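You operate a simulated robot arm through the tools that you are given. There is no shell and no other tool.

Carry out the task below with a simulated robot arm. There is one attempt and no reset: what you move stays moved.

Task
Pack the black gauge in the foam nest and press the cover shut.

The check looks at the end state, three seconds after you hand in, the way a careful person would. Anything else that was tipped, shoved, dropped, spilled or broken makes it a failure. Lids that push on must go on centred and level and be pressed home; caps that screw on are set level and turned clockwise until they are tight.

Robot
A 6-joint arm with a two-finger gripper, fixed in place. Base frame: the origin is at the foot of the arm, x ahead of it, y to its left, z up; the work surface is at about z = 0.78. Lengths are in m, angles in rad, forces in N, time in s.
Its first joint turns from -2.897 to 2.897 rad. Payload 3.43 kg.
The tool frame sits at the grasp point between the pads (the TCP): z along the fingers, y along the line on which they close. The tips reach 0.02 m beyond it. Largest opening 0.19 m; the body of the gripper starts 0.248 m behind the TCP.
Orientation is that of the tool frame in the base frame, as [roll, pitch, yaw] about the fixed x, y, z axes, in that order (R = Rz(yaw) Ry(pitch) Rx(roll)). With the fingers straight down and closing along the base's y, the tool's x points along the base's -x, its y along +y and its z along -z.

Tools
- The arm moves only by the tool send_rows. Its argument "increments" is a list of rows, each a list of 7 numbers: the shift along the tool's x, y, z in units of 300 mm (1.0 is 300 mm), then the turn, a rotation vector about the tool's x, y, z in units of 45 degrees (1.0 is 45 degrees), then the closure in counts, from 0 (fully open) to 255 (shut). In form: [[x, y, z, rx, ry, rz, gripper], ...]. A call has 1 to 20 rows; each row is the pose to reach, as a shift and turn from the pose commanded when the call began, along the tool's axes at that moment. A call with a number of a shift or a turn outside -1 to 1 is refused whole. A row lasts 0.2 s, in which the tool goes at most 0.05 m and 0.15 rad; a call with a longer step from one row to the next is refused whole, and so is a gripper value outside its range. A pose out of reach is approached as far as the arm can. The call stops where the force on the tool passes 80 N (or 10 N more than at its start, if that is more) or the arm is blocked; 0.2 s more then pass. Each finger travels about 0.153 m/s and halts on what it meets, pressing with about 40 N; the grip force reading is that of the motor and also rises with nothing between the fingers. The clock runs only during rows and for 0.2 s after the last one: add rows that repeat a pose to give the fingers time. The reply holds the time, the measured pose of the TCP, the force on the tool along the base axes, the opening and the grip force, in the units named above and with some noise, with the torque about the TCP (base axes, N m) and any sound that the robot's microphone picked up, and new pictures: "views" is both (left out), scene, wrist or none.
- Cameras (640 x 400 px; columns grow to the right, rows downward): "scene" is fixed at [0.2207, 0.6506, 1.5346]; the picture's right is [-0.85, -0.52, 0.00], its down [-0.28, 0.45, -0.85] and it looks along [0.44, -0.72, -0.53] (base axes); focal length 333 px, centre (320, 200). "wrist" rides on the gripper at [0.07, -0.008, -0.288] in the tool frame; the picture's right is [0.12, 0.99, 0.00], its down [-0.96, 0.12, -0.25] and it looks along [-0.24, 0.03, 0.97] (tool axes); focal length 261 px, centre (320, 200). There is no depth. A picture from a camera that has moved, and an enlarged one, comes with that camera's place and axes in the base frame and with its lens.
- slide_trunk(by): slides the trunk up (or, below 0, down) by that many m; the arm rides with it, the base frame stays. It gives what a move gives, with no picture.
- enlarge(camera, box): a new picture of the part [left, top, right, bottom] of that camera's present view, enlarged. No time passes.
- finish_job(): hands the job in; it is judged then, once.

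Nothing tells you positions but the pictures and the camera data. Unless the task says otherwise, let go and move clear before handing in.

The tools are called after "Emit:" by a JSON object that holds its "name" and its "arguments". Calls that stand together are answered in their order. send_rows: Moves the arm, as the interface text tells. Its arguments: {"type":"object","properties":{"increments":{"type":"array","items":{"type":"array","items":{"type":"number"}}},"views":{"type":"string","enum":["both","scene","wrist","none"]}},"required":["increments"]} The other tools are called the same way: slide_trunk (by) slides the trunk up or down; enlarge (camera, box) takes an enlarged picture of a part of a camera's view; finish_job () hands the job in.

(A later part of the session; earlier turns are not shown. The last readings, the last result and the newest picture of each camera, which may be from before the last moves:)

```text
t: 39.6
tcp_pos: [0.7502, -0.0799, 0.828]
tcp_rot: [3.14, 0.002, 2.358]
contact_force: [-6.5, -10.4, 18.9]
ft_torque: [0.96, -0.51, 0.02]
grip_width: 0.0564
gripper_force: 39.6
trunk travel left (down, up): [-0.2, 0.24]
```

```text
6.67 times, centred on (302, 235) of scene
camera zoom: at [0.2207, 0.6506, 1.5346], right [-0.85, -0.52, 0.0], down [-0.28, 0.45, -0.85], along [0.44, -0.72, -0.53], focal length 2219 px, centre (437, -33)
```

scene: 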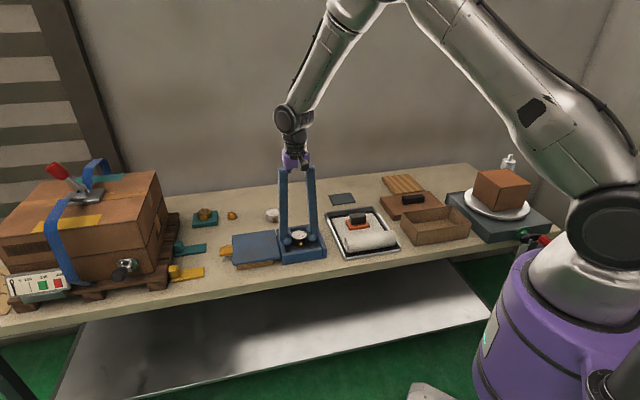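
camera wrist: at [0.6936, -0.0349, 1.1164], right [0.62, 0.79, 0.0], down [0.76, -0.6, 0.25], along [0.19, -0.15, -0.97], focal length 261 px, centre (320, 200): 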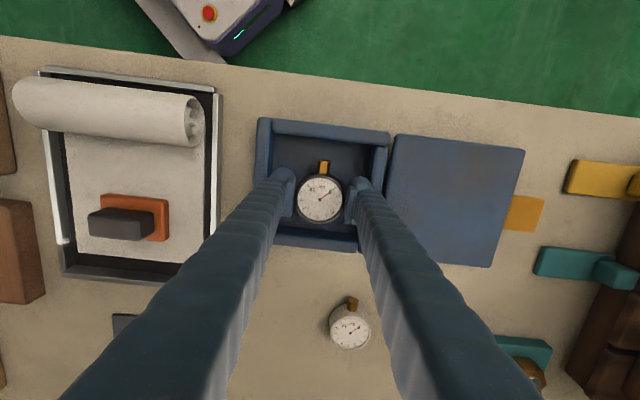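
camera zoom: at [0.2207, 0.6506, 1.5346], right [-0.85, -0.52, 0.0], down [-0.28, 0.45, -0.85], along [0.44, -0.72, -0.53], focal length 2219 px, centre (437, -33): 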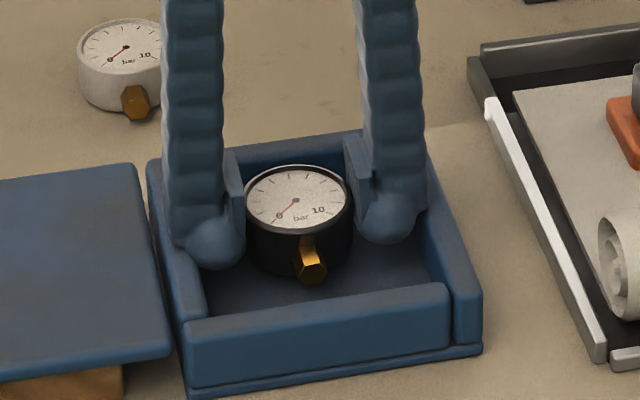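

The contact point works out to the CD wall top, about 58 mm from the TCP. The bulky fingertips just fill the space between opposite walls, so I can't set the gauge down in this alignment. I'll raise it, turn 45° so the fingers lie along the nest's diagonal, and re-centre over the nest.

Emit:
{"name": "send_rows", "arguments": {"increments": [[0, 0, -0.06, 0, 0, 0, 200], [0, 0, -0.14, 0, 0, 0, 200], [0.005, 0, -0.14, 0, 0, -0.167, 200], [0.01, 0, -0.14, 0, 0, -0.333, 200], [0.015, 0, -0.14, 0, 0, -0.5, 200], [0.02, 0, -0.14, 0, 0, -0.667, 200], [0.025, 0, -0.14, 0, 0, -0.833, 200], [0.0285, 0, -0.14, 0, 0, -1.0, 200], [0.0285, 0, -0.14, 0, 0, -1.0, 200]], "views": "both"}}

Emit:
{"name": "enlarge", "arguments": {"camera": "wrist", "box": [220, 100, 420, 280]}}

Emit:
{"name": "enlarge", "arguments": {"camera": "scene", "box": [260, 190, 350, 270]}}

```text
t: 41.6
tcp_pos: [0.7436, -0.0736, 0.8689]
tcp_rot: [3.141, -0.003, -3.14]
contact_force: [0.3, -0.1, -1.2]
ft_torque: [0.0, 0.02, 0.03]
grip_width: 0.056
gripper_force: 40.0
trunk travel left (down, up): [-0.2, 0.24]
camera wrist: at [0.6744, -0.081, 1.1562], right [-0.12, 0.99, 0.0], down [0.96, 0.12, 0.25], along [0.24, 0.03, -0.97], focal length 261 px, centre (320, 200)
```

scene: 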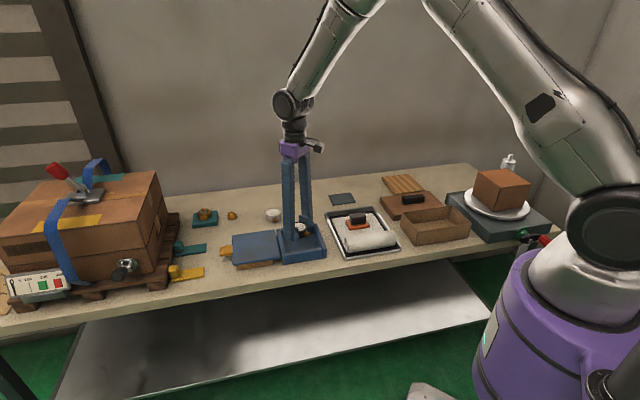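
wrist: 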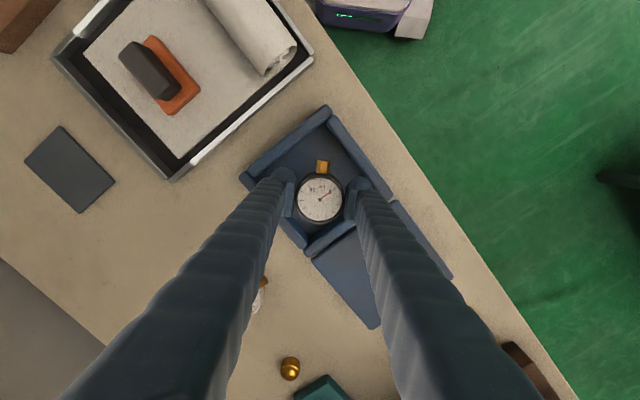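

```text
2.22 times, centred on (320, 190) of wrist
camera zoom: at [0.6744, -0.081, 1.1562], right [-0.12, 0.99, 0.0], down [0.96, 0.12, 0.25], along [0.24, 0.03, -0.97], focal length 579 px, centre (320, 222)
```

zoom: 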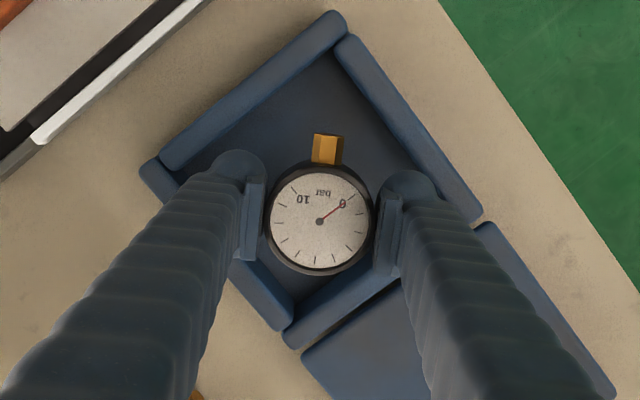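

```text
5.00 times, centred on (305, 230) of scene
camera zoom: at [0.2207, 0.6506, 1.5346], right [-0.85, -0.52, 0.0], down [-0.28, 0.45, -0.85], along [0.44, -0.72, -0.53], focal length 1665 px, centre (395, 50)
```

zoom: 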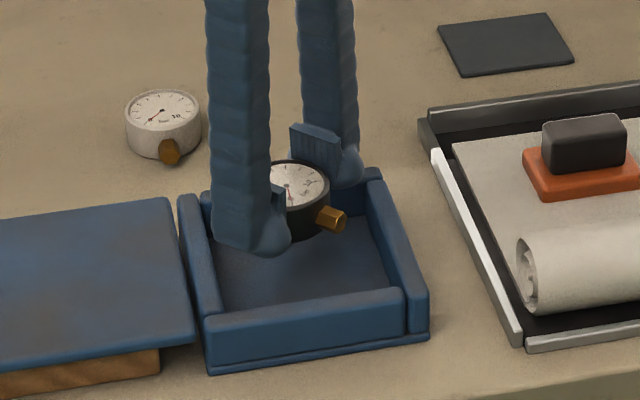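

The fingers now lie along the nest's diagonal with better clearance. I'll descend slowly and watch the forces.

Emit:
{"name": "send_rows", "arguments": {"increments": [[0.002, -0.003, 0.03, 0, 0, 0, 200], [0.002, -0.003, 0.06, 0, 0, 0, 200], [0.002, -0.003, 0.09, 0, 0, 0, 200], [0.002, -0.003, 0.115, 0, 0, 0, 200], [0.002, -0.003, 0.115, 0, 0, 0, 200]], "views": "none"}}

Emit:
{"name": "enlarge", "arguments": {"camera": "wrist", "box": [220, 100, 420, 280]}}

Emit:
{"name": "enlarge", "arguments": {"camera": "scene", "box": [270, 205, 335, 265]}}

```text
t: 42.8
tcp_pos: [0.7442, -0.0727, 0.8338]
tcp_rot: [-3.141, 0.001, -3.14]
contact_force: [0.2, -0.1, -1.3]
ft_torque: [0.01, -0.01, 0.02]
grip_width: 0.0565
gripper_force: 39.8
trunk travel left (down, up): [-0.2, 0.24]
```

```text
2.22 times, centred on (320, 190) of wrist
camera zoom: at [0.6736, -0.0802, 1.1216], right [-0.12, 0.99, 0.0], down [0.96, 0.12, 0.25], along [0.24, 0.03, -0.97], focal length 579 px, centre (320, 222)
```

zoom: 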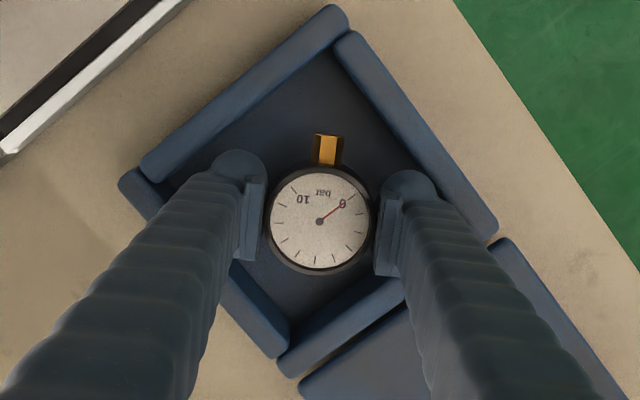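

```text
6.67 times, centred on (302, 235) of scene
camera zoom: at [0.2207, 0.6506, 1.5346], right [-0.85, -0.52, 0.0], down [-0.28, 0.45, -0.85], along [0.44, -0.72, -0.53], focal length 2219 px, centre (437, -33)
```

zoom: 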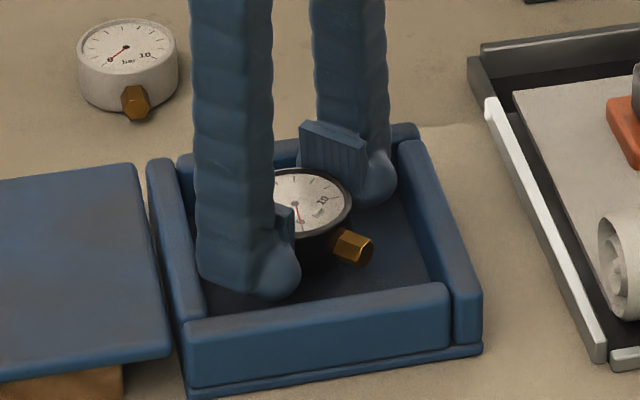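

No contact yet. I'll nudge about 4 mm in -y to even the finger-to-wall gaps and keep lowering.

Emit:
{"name": "send_rows", "arguments": {"increments": [[0.003, -0.0125, 0, 0, 0, 0, 200], [0.003, -0.0125, 0.01, 0, 0, 0, 200], [0.003, -0.0125, 0.02, 0, 0, 0, 200], [0.003, -0.0125, 0.025, 0, 0, 0, 200], [0.003, -0.0125, 0.025, 0, 0, 0, 200]], "views": "none"}}

Emit:
{"name": "enlarge", "arguments": {"camera": "wrist", "box": [220, 100, 420, 280]}}

Emit:
{"name": "enlarge", "arguments": {"camera": "scene", "box": [270, 205, 335, 265]}}

```text
t: 44.0
tcp_pos: [0.7453, -0.0767, 0.8253]
tcp_rot: [-3.14, -0.002, 3.141]
contact_force: [-1.3, 0.1, -1.9]
ft_torque: [-0.04, 0.02, 0.0]
grip_width: 0.0562
gripper_force: 39.9
trunk travel left (down, up): [-0.2, 0.24]
```

```text
2.22 times, centred on (320, 190) of wrist
camera zoom: at [0.6738, -0.0848, 1.1135], right [-0.12, 0.99, 0.0], down [0.96, 0.12, 0.25], along [0.24, 0.03, -0.97], focal length 579 px, centre (320, 222)
```

zoom: 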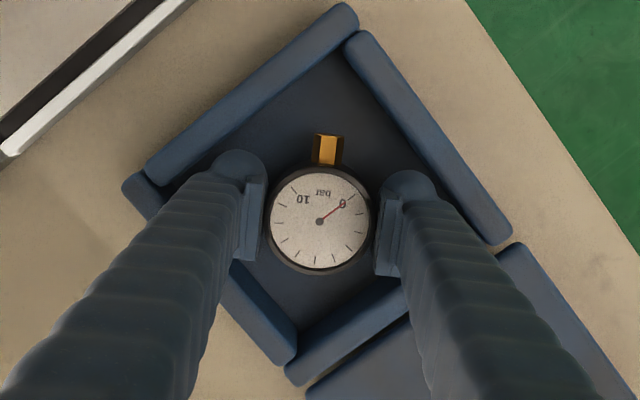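

```text
6.67 times, centred on (302, 235) of scene
camera zoom: at [0.2207, 0.6506, 1.5346], right [-0.85, -0.52, 0.0], down [-0.28, 0.45, -0.85], along [0.44, -0.72, -0.53], focal length 2219 px, centre (437, -33)
```

zoom: 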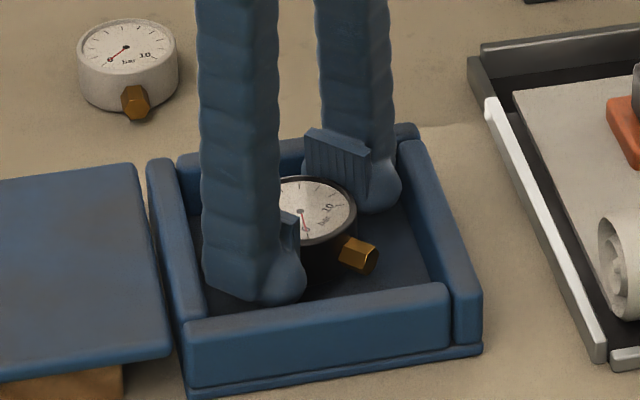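

Free at z = 0.825, below the earlier contact height. Continuing down.

Emit:
{"name": "send_rows", "arguments": {"increments": [[0, 0, 0.01, 0, 0, 0, 200], [0, 0, 0.018, 0, 0, 0, 200], [0, 0, 0.018, 0, 0, 0, 200]], "views": "none"}}

Emit:
{"name": "enlarge", "arguments": {"camera": "scene", "box": [270, 205, 335, 265]}}

```text
t: 44.8
tcp_pos: [0.7436, -0.0771, 0.8201]
tcp_rot: [3.141, 0.001, -3.141]
contact_force: [0.4, 0.2, -0.8]
ft_torque: [-0.02, 0.01, 0.01]
grip_width: 0.0564
gripper_force: 39.4
trunk travel left (down, up): [-0.2, 0.24]
```

```text
6.67 times, centred on (302, 235) of scene
camera zoom: at [0.2207, 0.6506, 1.5346], right [-0.85, -0.52, 0.0], down [-0.28, 0.45, -0.85], along [0.44, -0.72, -0.53], focal length 2219 px, centre (437, -33)
```

zoom: 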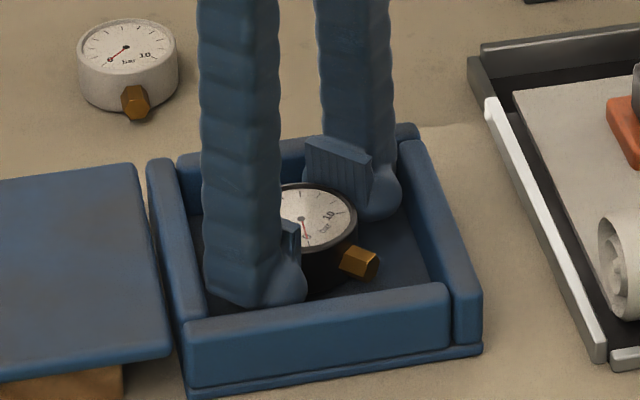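

Emit:
{"name": "send_rows", "arguments": {"increments": [[0, 0, 0.008, 0, 0, 0, 200], [0, 0, 0.014, 0, 0, 0, 200], [0, 0, 0.014, 0, 0, 0, 200]], "views": "none"}}

Emit:
{"name": "enlarge", "arguments": {"camera": "scene", "box": [270, 205, 335, 265]}}

```text
t: 45.6
tcp_pos: [0.7432, -0.0759, 0.8164]
tcp_rot: [-3.141, 0.0, 3.141]
contact_force: [-0.2, 0.1, -1.2]
ft_torque: [-0.02, -0.01, 0.08]
grip_width: 0.0562
gripper_force: 40.4
trunk travel left (down, up): [-0.2, 0.24]
```

```text
6.67 times, centred on (302, 235) of scene
camera zoom: at [0.2207, 0.6506, 1.5346], right [-0.85, -0.52, 0.0], down [-0.28, 0.45, -0.85], along [0.44, -0.72, -0.53], focal length 2219 px, centre (437, -33)
```

zoom: 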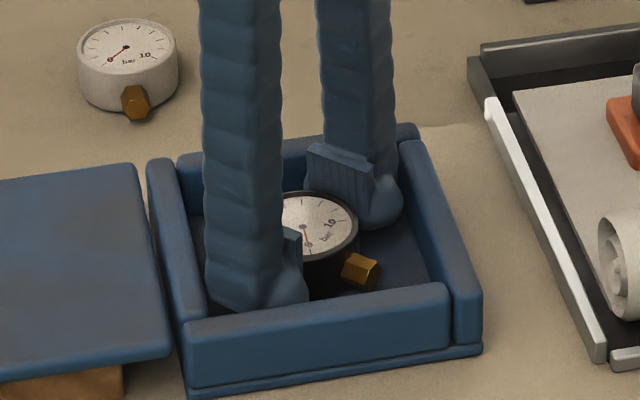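

Emit:
{"name": "send_rows", "arguments": {"increments": [[0, 0, 0.007, 0, 0, 0, 200], [0, 0, 0.007, 0, 0, 0, 200]], "views": "none"}}

```text
t: 46.2
tcp_pos: [0.7429, -0.0775, 0.8143]
tcp_rot: [3.141, 0.001, 3.141]
contact_force: [0.2, 1.9, 5.2]
ft_torque: [0.0, 0.06, -0.02]
grip_width: 0.0565
gripper_force: 40.3
trunk travel left (down, up): [-0.2, 0.24]
```

A central 5 N contact with almost no torque means the gauge is touching the nest floor. I'll open the fingers just a little to release it.

Emit:
{"name": "send_rows", "arguments": {"increments": [[0, 0, 0.001, 0, 0, 0, 200], [0, 0, 0.001, 0, 0, 0, 185], [0, 0, 0.001, 0, 0, 0, 176], [0, 0, 0.001, 0, 0, 0, 170], [0, 0, 0.001, 0, 0, 0, 170]], "views": "both"}}

Emit:
{"name": "enlarge", "arguments": {"camera": "wrist", "box": [220, 100, 420, 280]}}

Emit:
{"name": "enlarge", "arguments": {"camera": "scene", "box": [270, 205, 335, 265]}}

```text
t: 47.4
tcp_pos: [0.7409, -0.0774, 0.8138]
tcp_rot: [3.141, 0.0, -3.14]
contact_force: [0.0, 0.0, 0.3]
ft_torque: [-0.01, 0.0, -0.05]
grip_width: 0.0631
gripper_force: 0.0
trunk travel left (down, up): [-0.2, 0.24]
camera wrist: at [0.6719, -0.0857, 1.1016], right [-0.12, 0.99, 0.0], down [0.96, 0.12, 0.25], along [0.24, 0.03, -0.97], focal length 261 px, centre (320, 200)
```

scene: 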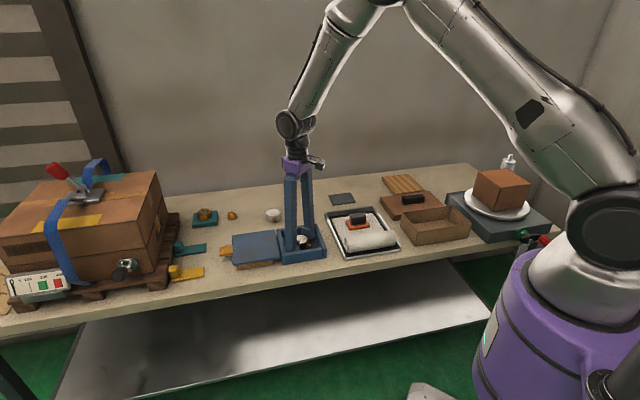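
wrist: 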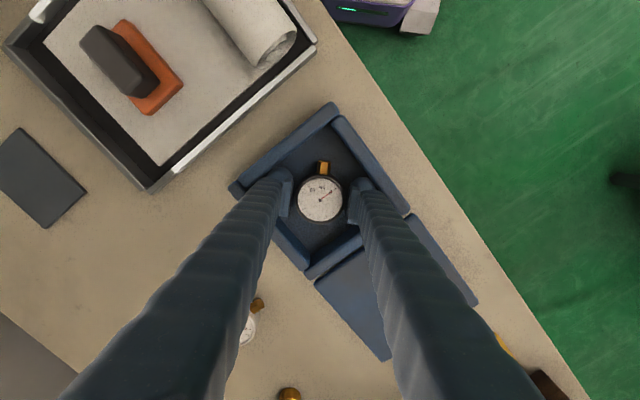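

```text
2.22 times, centred on (320, 190) of wrist
camera zoom: at [0.6719, -0.0857, 1.1016], right [-0.12, 0.99, 0.0], down [0.96, 0.12, 0.25], along [0.24, 0.03, -0.97], focal length 579 px, centre (320, 222)
```

zoom: 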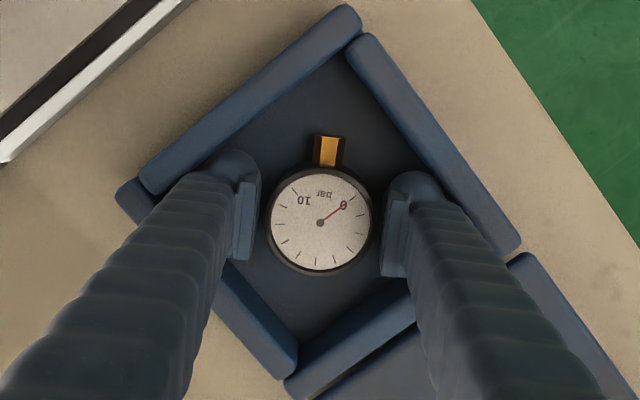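

```text
6.67 times, centred on (302, 235) of scene
camera zoom: at [0.2207, 0.6506, 1.5346], right [-0.85, -0.52, 0.0], down [-0.28, 0.45, -0.85], along [0.44, -0.72, -0.53], focal length 2219 px, centre (437, -33)
```

zoom: 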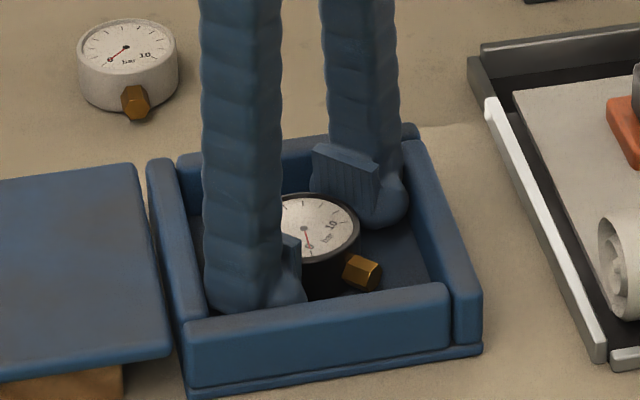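

The gauge is released and sits flat on the nest floor. I'll raise the fingers straight up.

Emit:
{"name": "send_rows", "arguments": {"increments": [[0, 0, -0.03, 0, 0, 0, 170], [0, 0, -0.08, 0, 0, 0, 170], [0, 0, -0.16, 0, 0, 0, 170], [0, 0, -0.28, 0, 0, 0, 170], [0, 0, -0.4, 0, 0, 0, 170], [0, 0, -0.5, 0, 0, 0, 150]], "views": "both"}}

Emit:
{"name": "enlarge", "arguments": {"camera": "scene", "box": [220, 190, 340, 280]}}

Emit:
{"name": "enlarge", "arguments": {"camera": "wrist", "box": [240, 100, 420, 260]}}

```text
t: 48.8
tcp_pos: [0.7417, -0.0778, 0.9656]
tcp_rot: [3.141, 0.0, -3.141]
contact_force: [0.7, -0.2, 0.4]
ft_torque: [-0.02, -0.02, 0.01]
grip_width: 0.0784
gripper_force: 0.1
trunk travel left (down, up): [-0.2, 0.24]
camera wrist: at [0.6718, -0.0855, 1.2536], right [-0.12, 0.99, 0.0], down [0.96, 0.12, 0.25], along [0.25, 0.03, -0.97], focal length 261 px, centre (320, 200)
```

scene: 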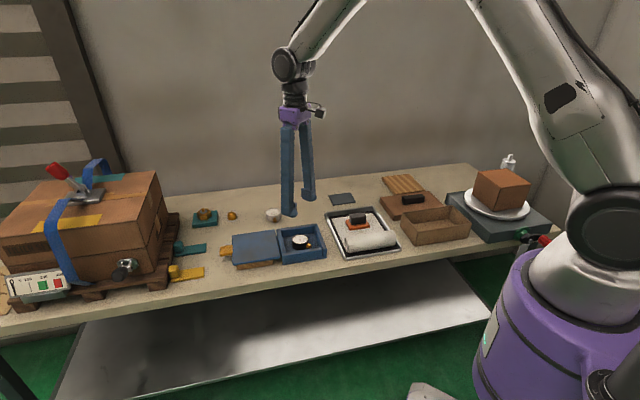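
wrist: 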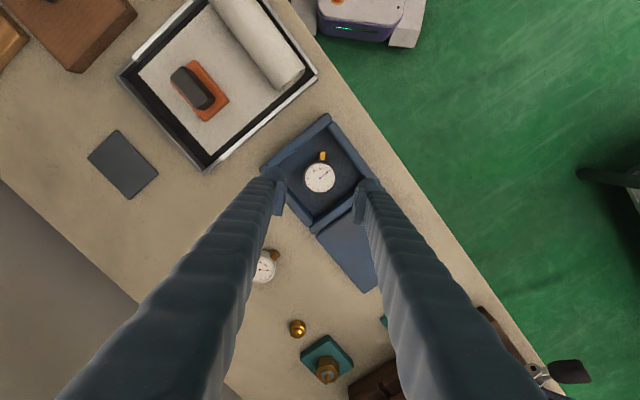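

```text
4.44 times, centred on (280, 235) of scene
camera zoom: at [0.2207, 0.6506, 1.5346], right [-0.85, -0.52, 0.0], down [-0.28, 0.45, -0.85], along [0.44, -0.72, -0.53], focal length 1480 px, centre (498, 44)
```

zoom: 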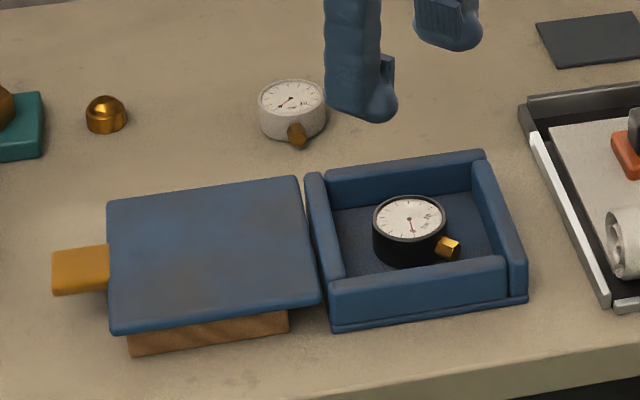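

```text
2.50 times, centred on (330, 180) of wrist
camera zoom: at [0.6718, -0.0855, 1.2536], right [-0.12, 0.99, 0.0], down [0.96, 0.12, 0.25], along [0.25, 0.03, -0.97], focal length 652 px, centre (295, 250)
```

zoom: 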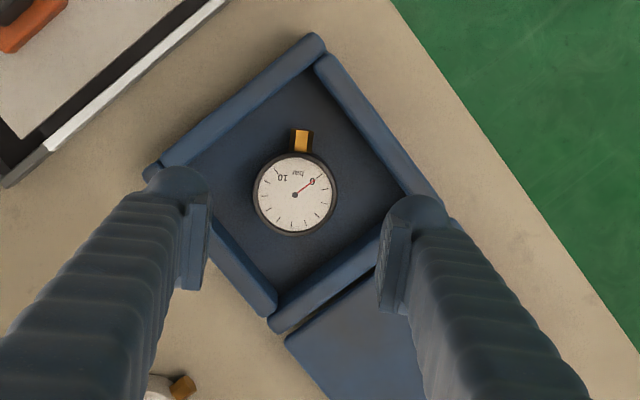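

The gauge rests flat and centred inside the nest with all walls clear. Next I'll go back to the orange tab, now at about (0.927, 0.104), with the 45° yaw to swing the cover shut.

Emit:
{"name": "send_rows", "arguments": {"increments": [[-0.103, 0.101, 0.02, 0, 0, -0.167, 155], [-0.206, 0.202, 0.04, 0, 0, -0.333, 155], [-0.308, 0.303, 0.06, 0, 0, -0.5, 155], [-0.411, 0.405, 0.08, 0, 0, -0.667, 155], [-0.514, 0.506, 0.1, 0, 0, -0.833, 155], [-0.617, 0.607, 0.11, 0, 0, -1.0, 155], [-0.617, 0.607, 0.11, 0, 0, -1.0, 155]], "views": "both"}}

Emit:
{"name": "enlarge", "arguments": {"camera": "wrist", "box": [220, 80, 420, 260]}}

```text
t: 50.4
tcp_pos: [0.9279, 0.1051, 0.9309]
tcp_rot: [3.141, -0.001, -2.353]
contact_force: [-1.0, 0.9, 0.4]
ft_torque: [-0.13, 0.02, -0.02]
grip_width: 0.0745
gripper_force: 0.1
trunk travel left (down, up): [-0.2, 0.24]
camera wrist: at [0.8853, 0.0508, 1.2183], right [-0.79, 0.62, 0.0], down [0.6, 0.76, 0.25], along [0.15, 0.19, -0.97], focal length 261 px, centre (320, 200)
```

scene: 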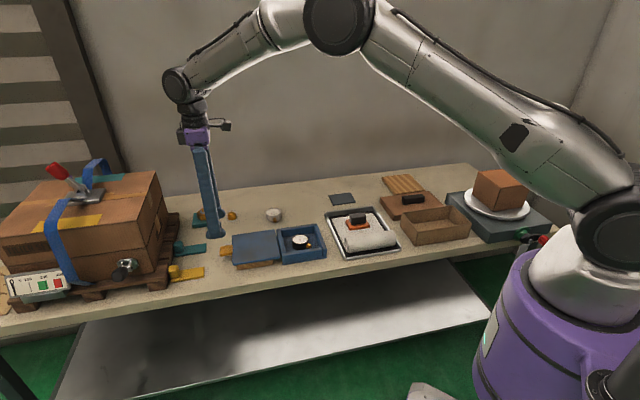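
wrist: 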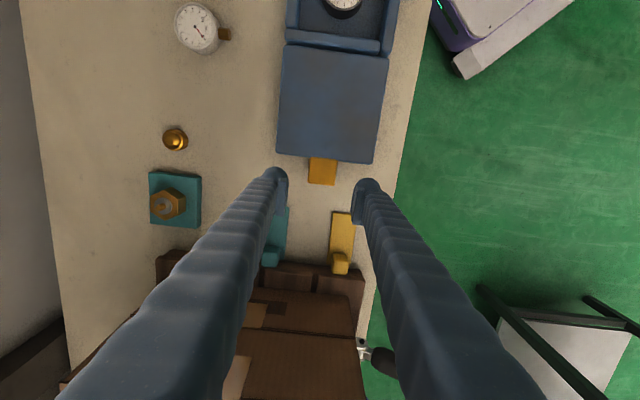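

```text
2.22 times, centred on (320, 170) of wrist
camera zoom: at [0.8853, 0.0508, 1.2183], right [-0.79, 0.62, 0.0], down [0.6, 0.76, 0.25], along [0.15, 0.19, -0.97], focal length 579 px, centre (320, 267)
```

zoom: 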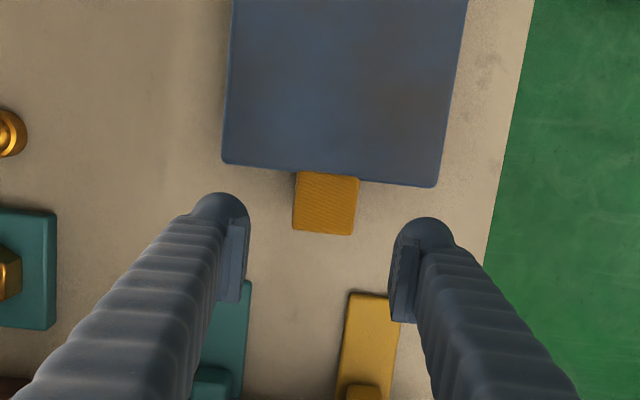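

The tab is centred between the fingers, slightly toward the hinge. I'll shift 3 mm, descend and pinch it.

Emit:
{"name": "send_rows", "arguments": {"increments": [[0.011, 0.006, 0.09, 0, 0, 0, 155], [0.011, 0.006, 0.18, 0, 0, 0, 155], [0.011, 0.006, 0.27, 0, 0, 0, 155], [0.011, 0.006, 0.345, 0, 0, 0, 155], [0.011, 0.006, 0.345, 0, 0, 0, 155]], "views": "wrist"}}

Emit:
{"name": "enlarge", "arguments": {"camera": "wrist", "box": [250, 120, 390, 240]}}

Emit:
{"name": "enlarge", "arguments": {"camera": "scene", "box": [190, 200, 290, 280]}}

```text
t: 51.6
tcp_pos: [0.9261, 0.1034, 0.8259]
tcp_rot: [3.139, 0.001, -2.356]
contact_force: [0.1, 0.7, -0.3]
ft_torque: [-0.04, 0.02, 0.0]
grip_width: 0.0746
gripper_force: 0.1
trunk travel left (down, up): [-0.2, 0.24]
camera wrist: at [0.8825, 0.0484, 1.1136], right [-0.79, 0.62, 0.0], down [0.6, 0.76, 0.25], along [0.15, 0.19, -0.97], focal length 261 px, centre (320, 200)
```

wrist: 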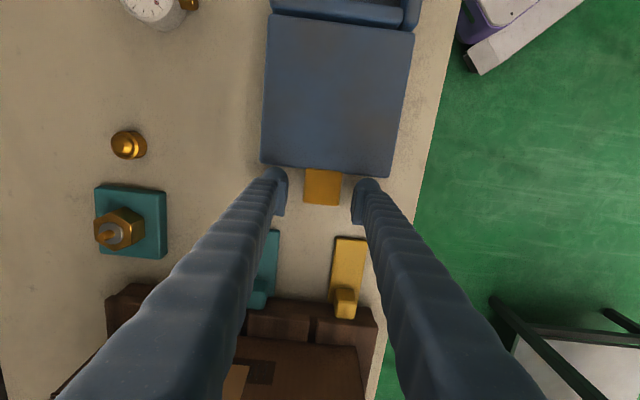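

```text
3.33 times, centred on (320, 180) of wrist
camera zoom: at [0.8825, 0.0484, 1.1136], right [-0.79, 0.62, 0.0], down [0.6, 0.76, 0.25], along [0.15, 0.19, -0.97], focal length 869 px, centre (320, 267)
```

zoom: 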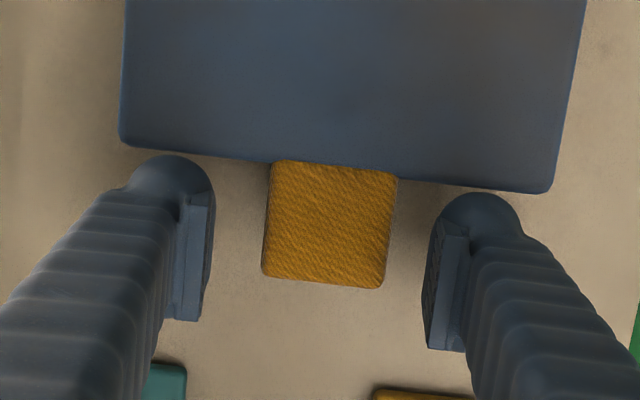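

```text
5.00 times, centred on (240, 240) of scene
camera zoom: at [0.2207, 0.6506, 1.5346], right [-0.85, -0.52, 0.0], down [-0.28, 0.45, -0.85], along [0.44, -0.72, -0.53], focal length 1665 px, centre (720, 0)
```

zoom: 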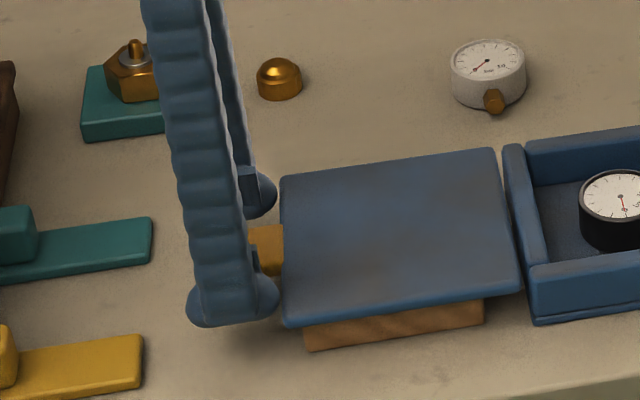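

Emit:
{"name": "send_rows", "arguments": {"increments": [[0, 0.011, 0, 0, 0, 0, 155], [0, 0.011, 0, 0, 0, 0, 180], [0, 0.011, 0, 0, 0, 0, 255], [0, 0.011, 0, 0, 0, 0, 255], [0, 0.011, 0, 0, 0, 0, 255]], "views": "wrist"}}

Emit:
{"name": "enlarge", "arguments": {"camera": "wrist", "box": [250, 120, 390, 240]}}

Emit:
{"name": "enlarge", "arguments": {"camera": "scene", "box": [190, 200, 290, 280]}}

```text
t: 52.8
tcp_pos: [0.9253, 0.1049, 0.8262]
tcp_rot: [3.139, -0.001, -2.357]
contact_force: [14.3, -16.7, -0.4]
ft_torque: [-0.22, -0.13, 0.06]
grip_width: 0.0427
gripper_force: 44.8
trunk travel left (down, up): [-0.2, 0.24]
camera wrist: at [0.8807, 0.0495, 1.1142], right [-0.79, 0.62, 0.0], down [0.6, 0.76, 0.25], along [0.15, 0.19, -0.97], focal length 261 px, centre (320, 200)
```

wrist: 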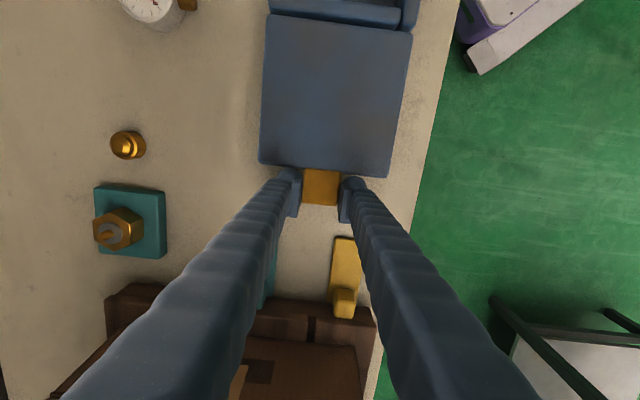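

```text
3.33 times, centred on (320, 180) of wrist
camera zoom: at [0.8807, 0.0495, 1.1142], right [-0.79, 0.62, 0.0], down [0.6, 0.76, 0.25], along [0.15, 0.19, -0.97], focal length 869 px, centre (320, 267)
```

zoom: 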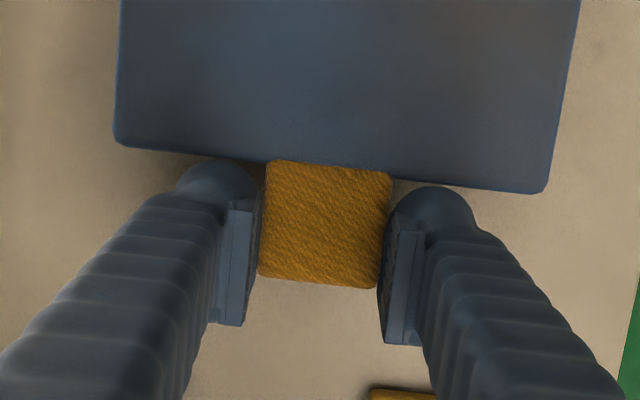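

```text
5.00 times, centred on (240, 240) of scene
camera zoom: at [0.2207, 0.6506, 1.5346], right [-0.85, -0.52, 0.0], down [-0.28, 0.45, -0.85], along [0.44, -0.72, -0.53], focal length 1665 px, centre (720, 0)
```

zoom: 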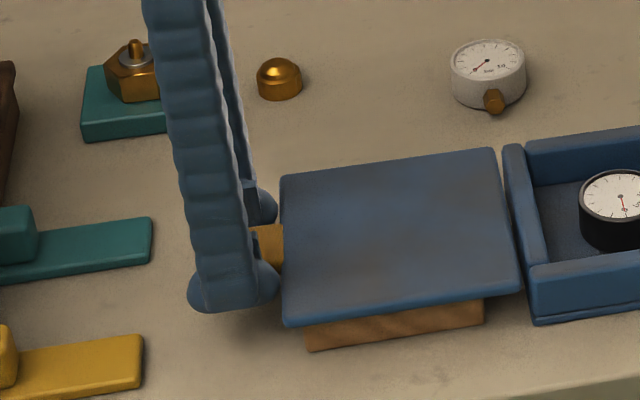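

I have a firm grip on the tab again. Now I'll swing the cover back along the same arc in reverse, with a small sideways correction.

Emit:
{"name": "send_rows", "arguments": {"increments": [[0.0, -0.008, -0.03, 0, 0.045, 0, 255], [0.0044, -0.008, -0.0625, 0, 0.097, 0, 255], [0.0152, -0.008, -0.1242, 0, 0.18, 0, 255], [0.0325, -0.008, -0.1844, 0, 0.26, 0, 255], [0.056, -0.008, -0.2424, 0, 0.338, 0, 255], [0.0854, -0.008, -0.2977, 0, 0.412, 0, 255], [0.1204, -0.008, -0.3497, 0, 0.481, 0, 255], [0.1606, -0.008, -0.3976, 0, 0.546, 0, 255], [0.2057, -0.008, -0.4411, 0, 0.604, 0, 255]], "views": "scene"}}

Emit:
{"name": "enlarge", "arguments": {"camera": "scene", "box": [190, 150, 340, 280]}}

```text
t: 54.8
tcp_pos: [0.8818, 0.0628, 0.9611]
tcp_rot: [-3.13, -0.468, -2.36]
contact_force: [58.1, 3.5, 47.0]
ft_torque: [-0.33, -1.02, 0.41]
grip_width: 0.0431
gripper_force: 45.3
out of reach, approached as far as the arm can: row 9
trunk travel left (down, up): [-0.2, 0.24]
```

scene: 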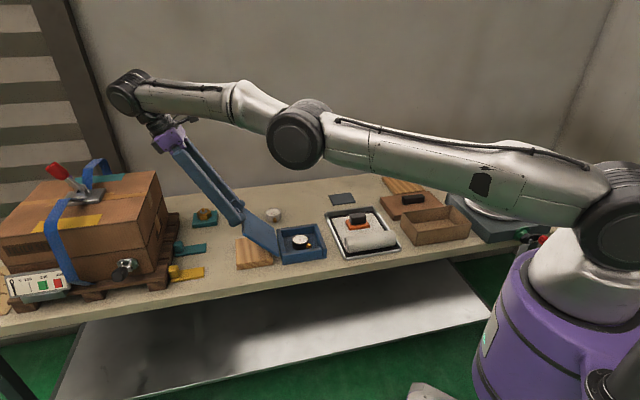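

```text
3.08 times, centred on (265, 215) of scene
camera zoom: at [0.2207, 0.6506, 1.5346], right [-0.85, -0.52, 0.0], down [-0.28, 0.45, -0.85], along [0.44, -0.72, -0.53], focal length 1024 px, centre (489, 154)
```

zoom: 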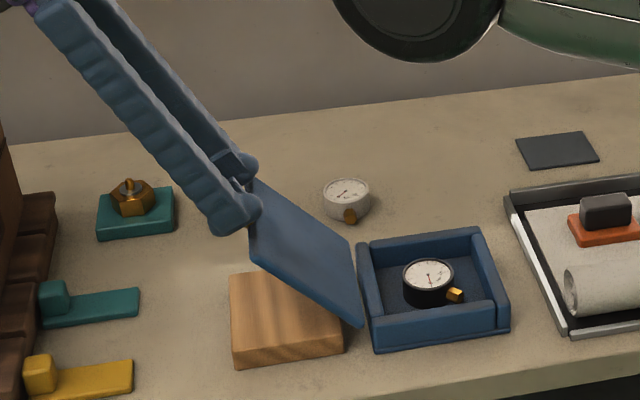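

The arm hit its reach limit because I tilted too early, which built up some force. I'll relax by reducing the tilt and shifting a few mm to the tab's natural arc.

Emit:
{"name": "send_rows", "arguments": {"increments": [[0.008, -0.005, -0.001, 0, -0.05, 0, 255], [0.018, -0.01, -0.004, 0, -0.1, 0, 255], [0.028, -0.014, -0.008, 0, -0.15, 0, 255]], "views": "none"}}

```text
t: 55.6
tcp_pos: [0.8755, 0.0548, 0.9664]
tcp_rot: [3.14, -0.356, -2.358]
contact_force: [17.8, 0.5, 26.7]
ft_torque: [-0.87, 0.59, -0.1]
grip_width: 0.0427
gripper_force: 44.9
trunk travel left (down, up): [-0.2, 0.24]
```

Emit:
{"name": "send_rows", "arguments": {"increments": [[0.0082, -0.005, -0.0258, 0, 0.0, 0, 255], [0.0707, -0.005, -0.0399, 0, 0.05, 0, 255], [0.1342, -0.005, -0.0472, 0, 0.11, 0, 255], [0.1978, -0.005, -0.0481, 0, 0.17, 0, 255], [0.2616, -0.005, -0.0418, 0, 0.23, 0, 255]], "views": "scene"}}

Emit:
{"name": "enlarge", "arguments": {"camera": "scene", "box": [190, 150, 340, 280]}}

```text
t: 56.8
tcp_pos: [0.8254, 0.0052, 1.0087]
tcp_rot: [3.14, -0.535, -2.355]
contact_force: [-16.3, 27.1, 3.0]
ft_torque: [1.23, -0.51, 0.04]
grip_width: 0.0428
gripper_force: 45.2
trunk travel left (down, up): [-0.2, 0.24]
```

scene: 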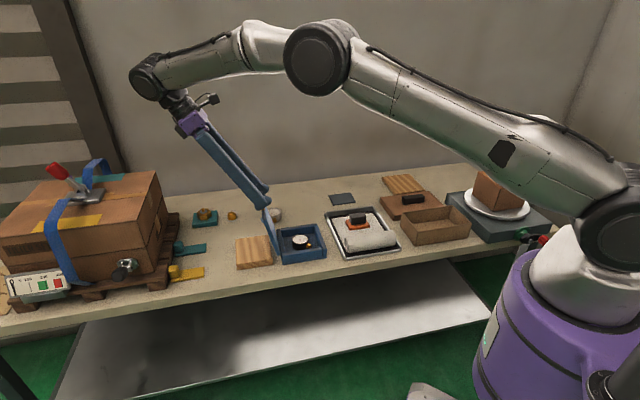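

```text
3.08 times, centred on (265, 215) of scene
camera zoom: at [0.2207, 0.6506, 1.5346], right [-0.85, -0.52, 0.0], down [-0.28, 0.45, -0.85], along [0.44, -0.72, -0.53], focal length 1024 px, centre (489, 154)
```

zoom: 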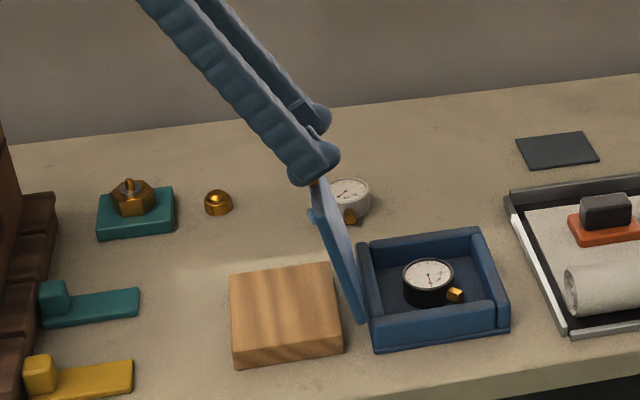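

Emit:
{"name": "enlarge", "arguments": {"camera": "scene", "box": [240, 170, 300, 220]}}

Emit:
{"name": "enlarge", "arguments": {"camera": "wrist", "box": [250, 120, 390, 260]}}

```text
8.00 times, centred on (270, 195) of scene
camera zoom: at [0.2207, 0.6506, 1.5346], right [-0.85, -0.52, 0.0], down [-0.28, 0.45, -0.85], along [0.44, -0.72, -0.53], focal length 2663 px, centre (720, 240)
```

zoom: 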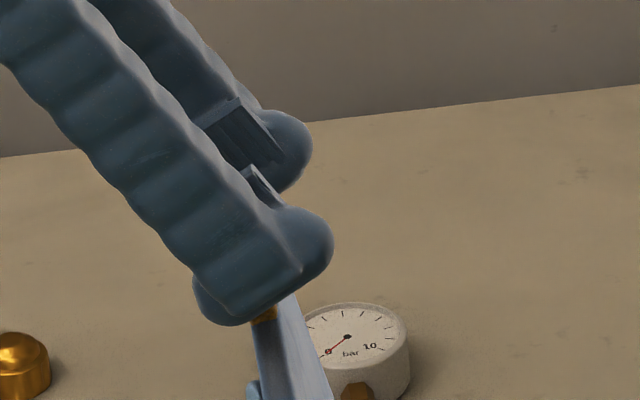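

```text
2.86 times, centred on (320, 190) of wrist
camera zoom: at [0.8928, 0.0607, 1.291], right [-0.77, 0.63, 0.06], down [0.59, 0.76, -0.28], along [-0.22, -0.18, -0.96], focal length 745 px, centre (320, 229)
```

zoom: 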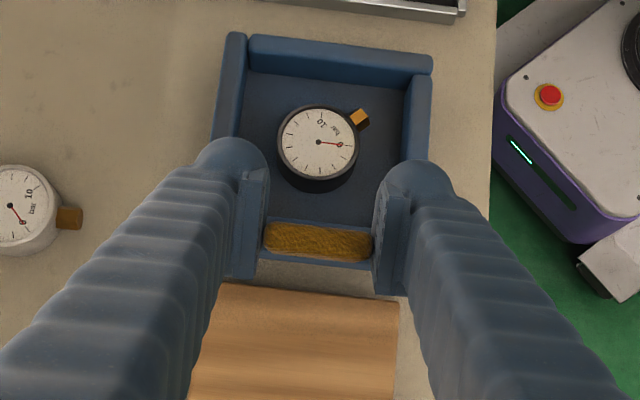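

The pads still hold the tab end and the lid is almost vertical again, with the gauge sitting undisturbed. There's a 30 N side force, so I'll shift 3 mm sideways and continue.

Emit:
{"name": "send_rows", "arguments": {"increments": [[0.0, 0.01, 0.0, 0, 0, 0, 255], [0.0555, 0.01, 0.0208, 0, 0, 0, 255], [0.1136, 0.01, 0.0521, 0, 0, 0, 255], [0.1681, 0.01, 0.089, 0, 0, 0, 255], [0.2184, 0.01, 0.1315, 0, 0, 0, 255]], "views": "scene"}}

Emit:
{"name": "enlarge", "arguments": {"camera": "scene", "box": [210, 140, 340, 270]}}

```text
t: 58.0
tcp_pos: [0.7692, -0.0504, 1.0062]
tcp_rot: [-3.141, -0.537, -2.358]
contact_force: [-0.4, -1.5, 28.1]
ft_torque: [0.82, -0.38, -0.17]
grip_width: 0.0426
gripper_force: 45.3
trunk travel left (down, up): [-0.2, 0.24]
```

scene: 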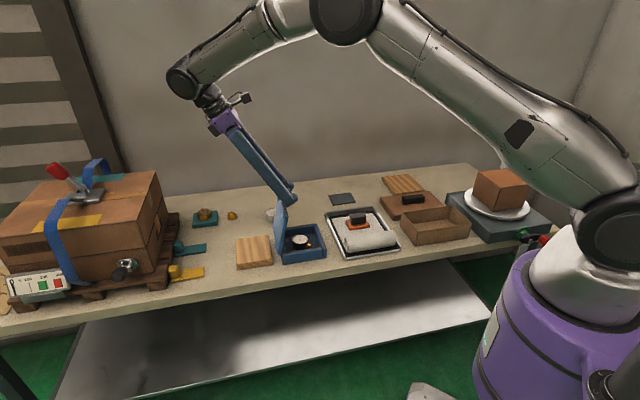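

```text
3.08 times, centred on (275, 205) of scene
camera zoom: at [0.2207, 0.6506, 1.5346], right [-0.85, -0.52, 0.0], down [-0.28, 0.45, -0.85], along [0.44, -0.72, -0.53], focal length 1024 px, centre (458, 185)
```

zoom: 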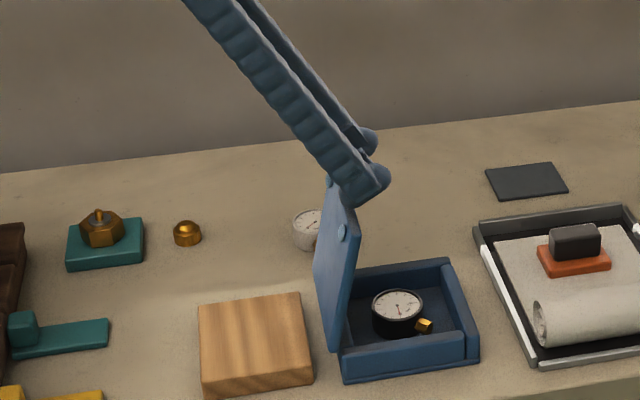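

Emit:
{"name": "send_rows", "arguments": {"increments": [[0.0563, 0, 0.0285, 0, 0, 0, 255], [0.0973, 0, 0.0808, 0, 0, 0, 255], [0.133, 0, 0.137, 0, 0, 0, 255], [0.1622, 0, 0.1967, 0, -0.04, 0, 255], [0.1853, 0, 0.2589, 0, -0.12, 0, 255], [0.2016, 0, 0.3233, 0, -0.2, 0, 255]], "views": "scene"}}

Emit:
{"name": "enlarge", "arguments": {"camera": "scene", "box": [230, 150, 360, 280]}}

```text
t: 59.4
tcp_pos: [0.6998, -0.1203, 0.9523]
tcp_rot: [-3.141, -0.38, -2.358]
contact_force: [23.7, 4.7, -9.3]
ft_torque: [1.04, -0.79, -0.39]
grip_width: 0.0427
gripper_force: 45.3
trunk travel left (down, up): [-0.2, 0.24]
```

scene: 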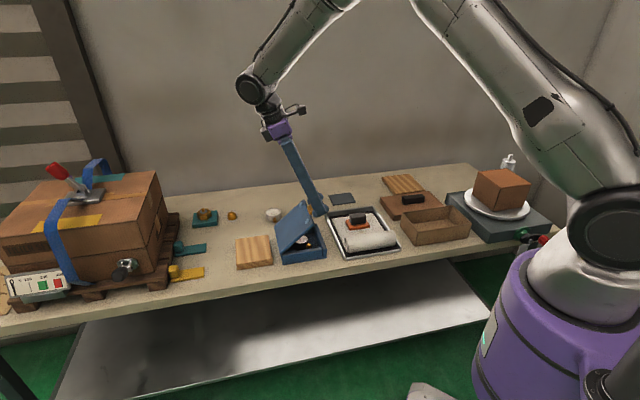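

```text
3.08 times, centred on (295, 215) of scene
camera zoom: at [0.2207, 0.6506, 1.5346], right [-0.85, -0.52, 0.0], down [-0.28, 0.45, -0.85], along [0.44, -0.72, -0.53], focal length 1024 px, centre (397, 154)
```

zoom: 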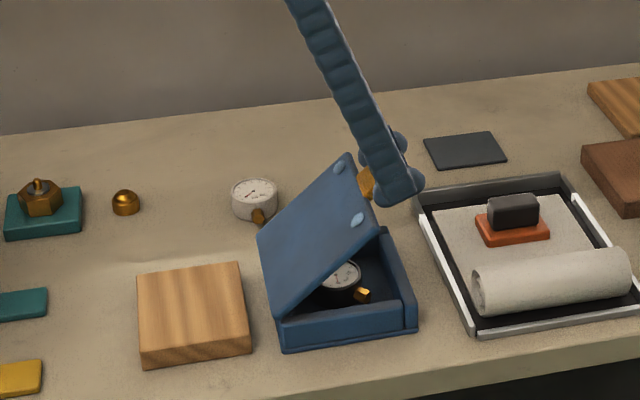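

Emit:
{"name": "send_rows", "arguments": {"increments": [[0.0039, -0.005, 0.0755, 0, -0.07, 0, 255], [0.015, -0.005, 0.1395, 0, -0.16, 0, 255], [0.0192, -0.005, 0.2044, 0, -0.25, 0, 255], [0.0168, -0.005, 0.2688, 0, -0.34, 0, 255], [0.0092, -0.005, 0.3221, 0, -0.42, 0, 255]], "views": "both"}}

Emit:
{"name": "enlarge", "arguments": {"camera": "scene", "box": [250, 180, 380, 280]}}

```text
t: 60.6
tcp_pos: [0.6687, -0.1523, 0.8634]
tcp_rot: [3.139, -0.052, -2.358]
contact_force: [-18.9, -48.2, 11.7]
ft_torque: [0.12, -0.08, -0.59]
grip_width: 0.0424
gripper_force: 44.5
trunk travel left (down, up): [-0.2, 0.24]
camera wrist: at [0.6349, -0.1971, 1.1538], right [-0.79, 0.62, 0.01], down [0.61, 0.77, 0.2], along [0.12, 0.16, -0.98], focal length 261 px, centre (320, 200)
```

scene: 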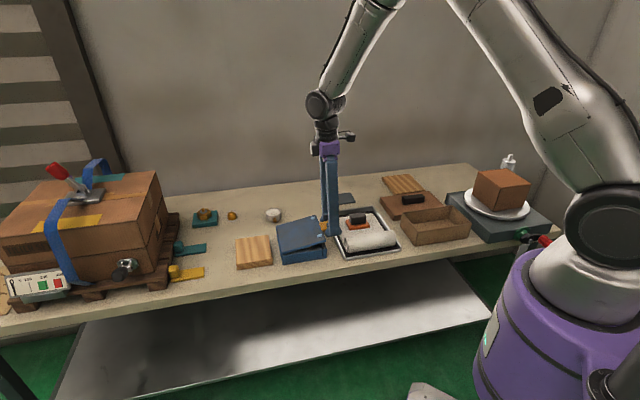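
wrist: 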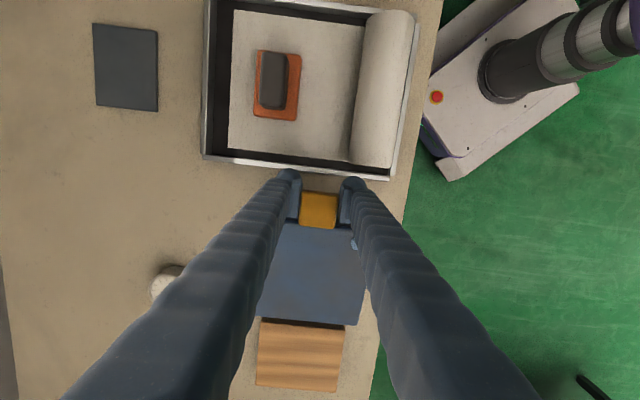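

```text
4.00 times, centred on (315, 230) of scene
camera zoom: at [0.2207, 0.6506, 1.5346], right [-0.85, -0.52, 0.0], down [-0.28, 0.45, -0.85], along [0.44, -0.72, -0.53], focal length 1332 px, centre (340, 80)
```

zoom: 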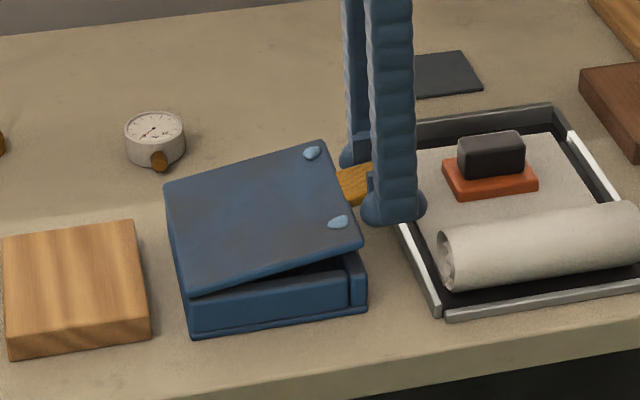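

The lid is at about 12°. I'll ease outward a few mm to relieve the radial load and lower it nearly closed.

Emit:
{"name": "send_rows", "arguments": {"increments": [[0.02, -0.007, 0.012, 0, -0.02, 0, 255], [0.0245, -0.007, 0.036, 0, -0.04, 0, 255], [0.026, -0.007, 0.058, 0, -0.06, 0, 255], [0.0275, -0.007, 0.08, 0, -0.066, 0, 255]], "views": "none"}}

Emit:
{"name": "enlarge", "arguments": {"camera": "scene", "box": [260, 190, 370, 275]}}

Emit:
{"name": "enlarge", "arguments": {"camera": "wrist", "box": [240, 120, 400, 240]}}

```text
t: 61.6
tcp_pos: [0.6663, -0.1541, 0.8399]
tcp_rot: [3.138, 0.0, -2.358]
contact_force: [-16.7, 29.6, 3.9]
ft_torque: [0.92, -0.19, -0.2]
grip_width: 0.0428
gripper_force: 44.8
trunk travel left (down, up): [-0.2, 0.24]
```

```text
4.71 times, centred on (315, 232) of scene
camera zoom: at [0.2207, 0.6506, 1.5346], right [-0.85, -0.52, 0.0], down [-0.28, 0.45, -0.85], along [0.44, -0.72, -0.53], focal length 1567 px, centre (344, 47)
```

zoom: 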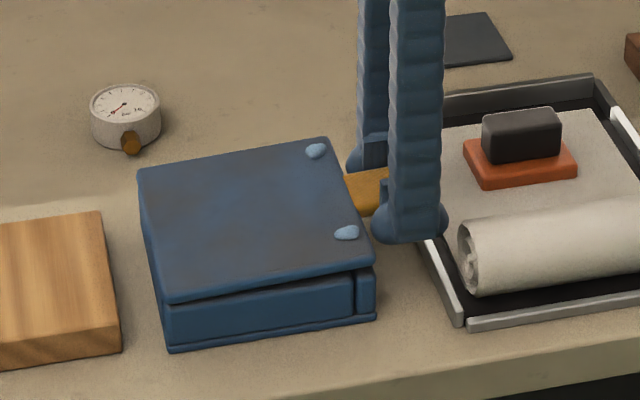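

```text
3.33 times, centred on (320, 180) of wrist
camera zoom: at [0.6229, -0.2098, 1.1273], right [-0.79, 0.62, 0.0], down [0.6, 0.76, 0.25], along [0.15, 0.2, -0.97], focal length 869 px, centre (320, 267)
```

zoom: 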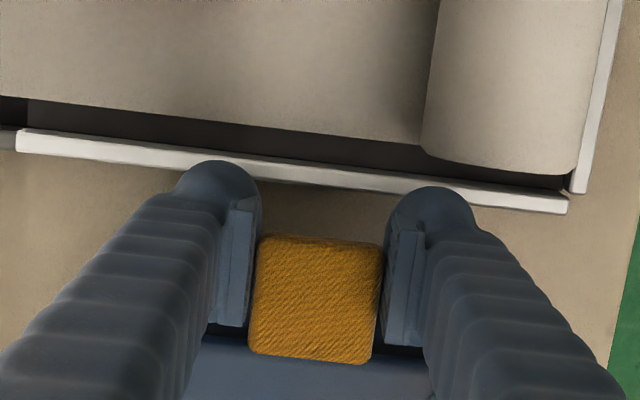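

Emit:
{"name": "send_rows", "arguments": {"increments": [[0.0, 0.01, 0.01, 0, 0, 0, 255], [0.0, 0.01, 0.02, 0, 0, 0, 255], [0.0, 0.01, 0.03, 0, 0, 0, 255]], "views": "none"}}

Emit:
{"name": "enlarge", "arguments": {"camera": "scene", "box": [260, 190, 370, 275]}}

```text
t: 62.4
tcp_pos: [0.6656, -0.1537, 0.8323]
tcp_rot: [-3.141, 0.003, -2.357]
contact_force: [-12.3, 14.9, 5.7]
ft_torque: [0.69, -0.73, 0.01]
grip_width: 0.0428
gripper_force: 45.1
trunk travel left (down, up): [-0.2, 0.24]
```

```text
4.71 times, centred on (315, 232) of scene
camera zoom: at [0.2207, 0.6506, 1.5346], right [-0.85, -0.52, 0.0], down [-0.28, 0.45, -0.85], along [0.44, -0.72, -0.53], focal length 1567 px, centre (344, 47)
```

zoom: 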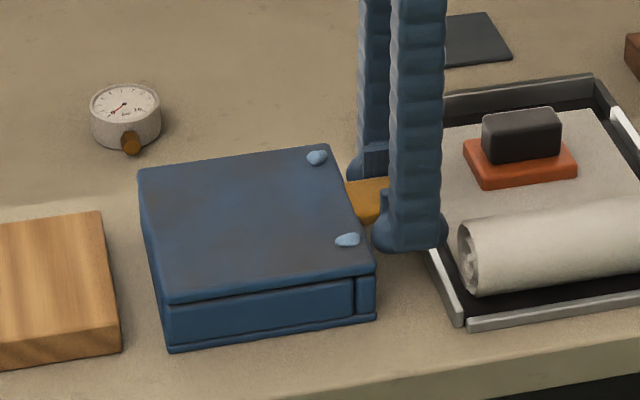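

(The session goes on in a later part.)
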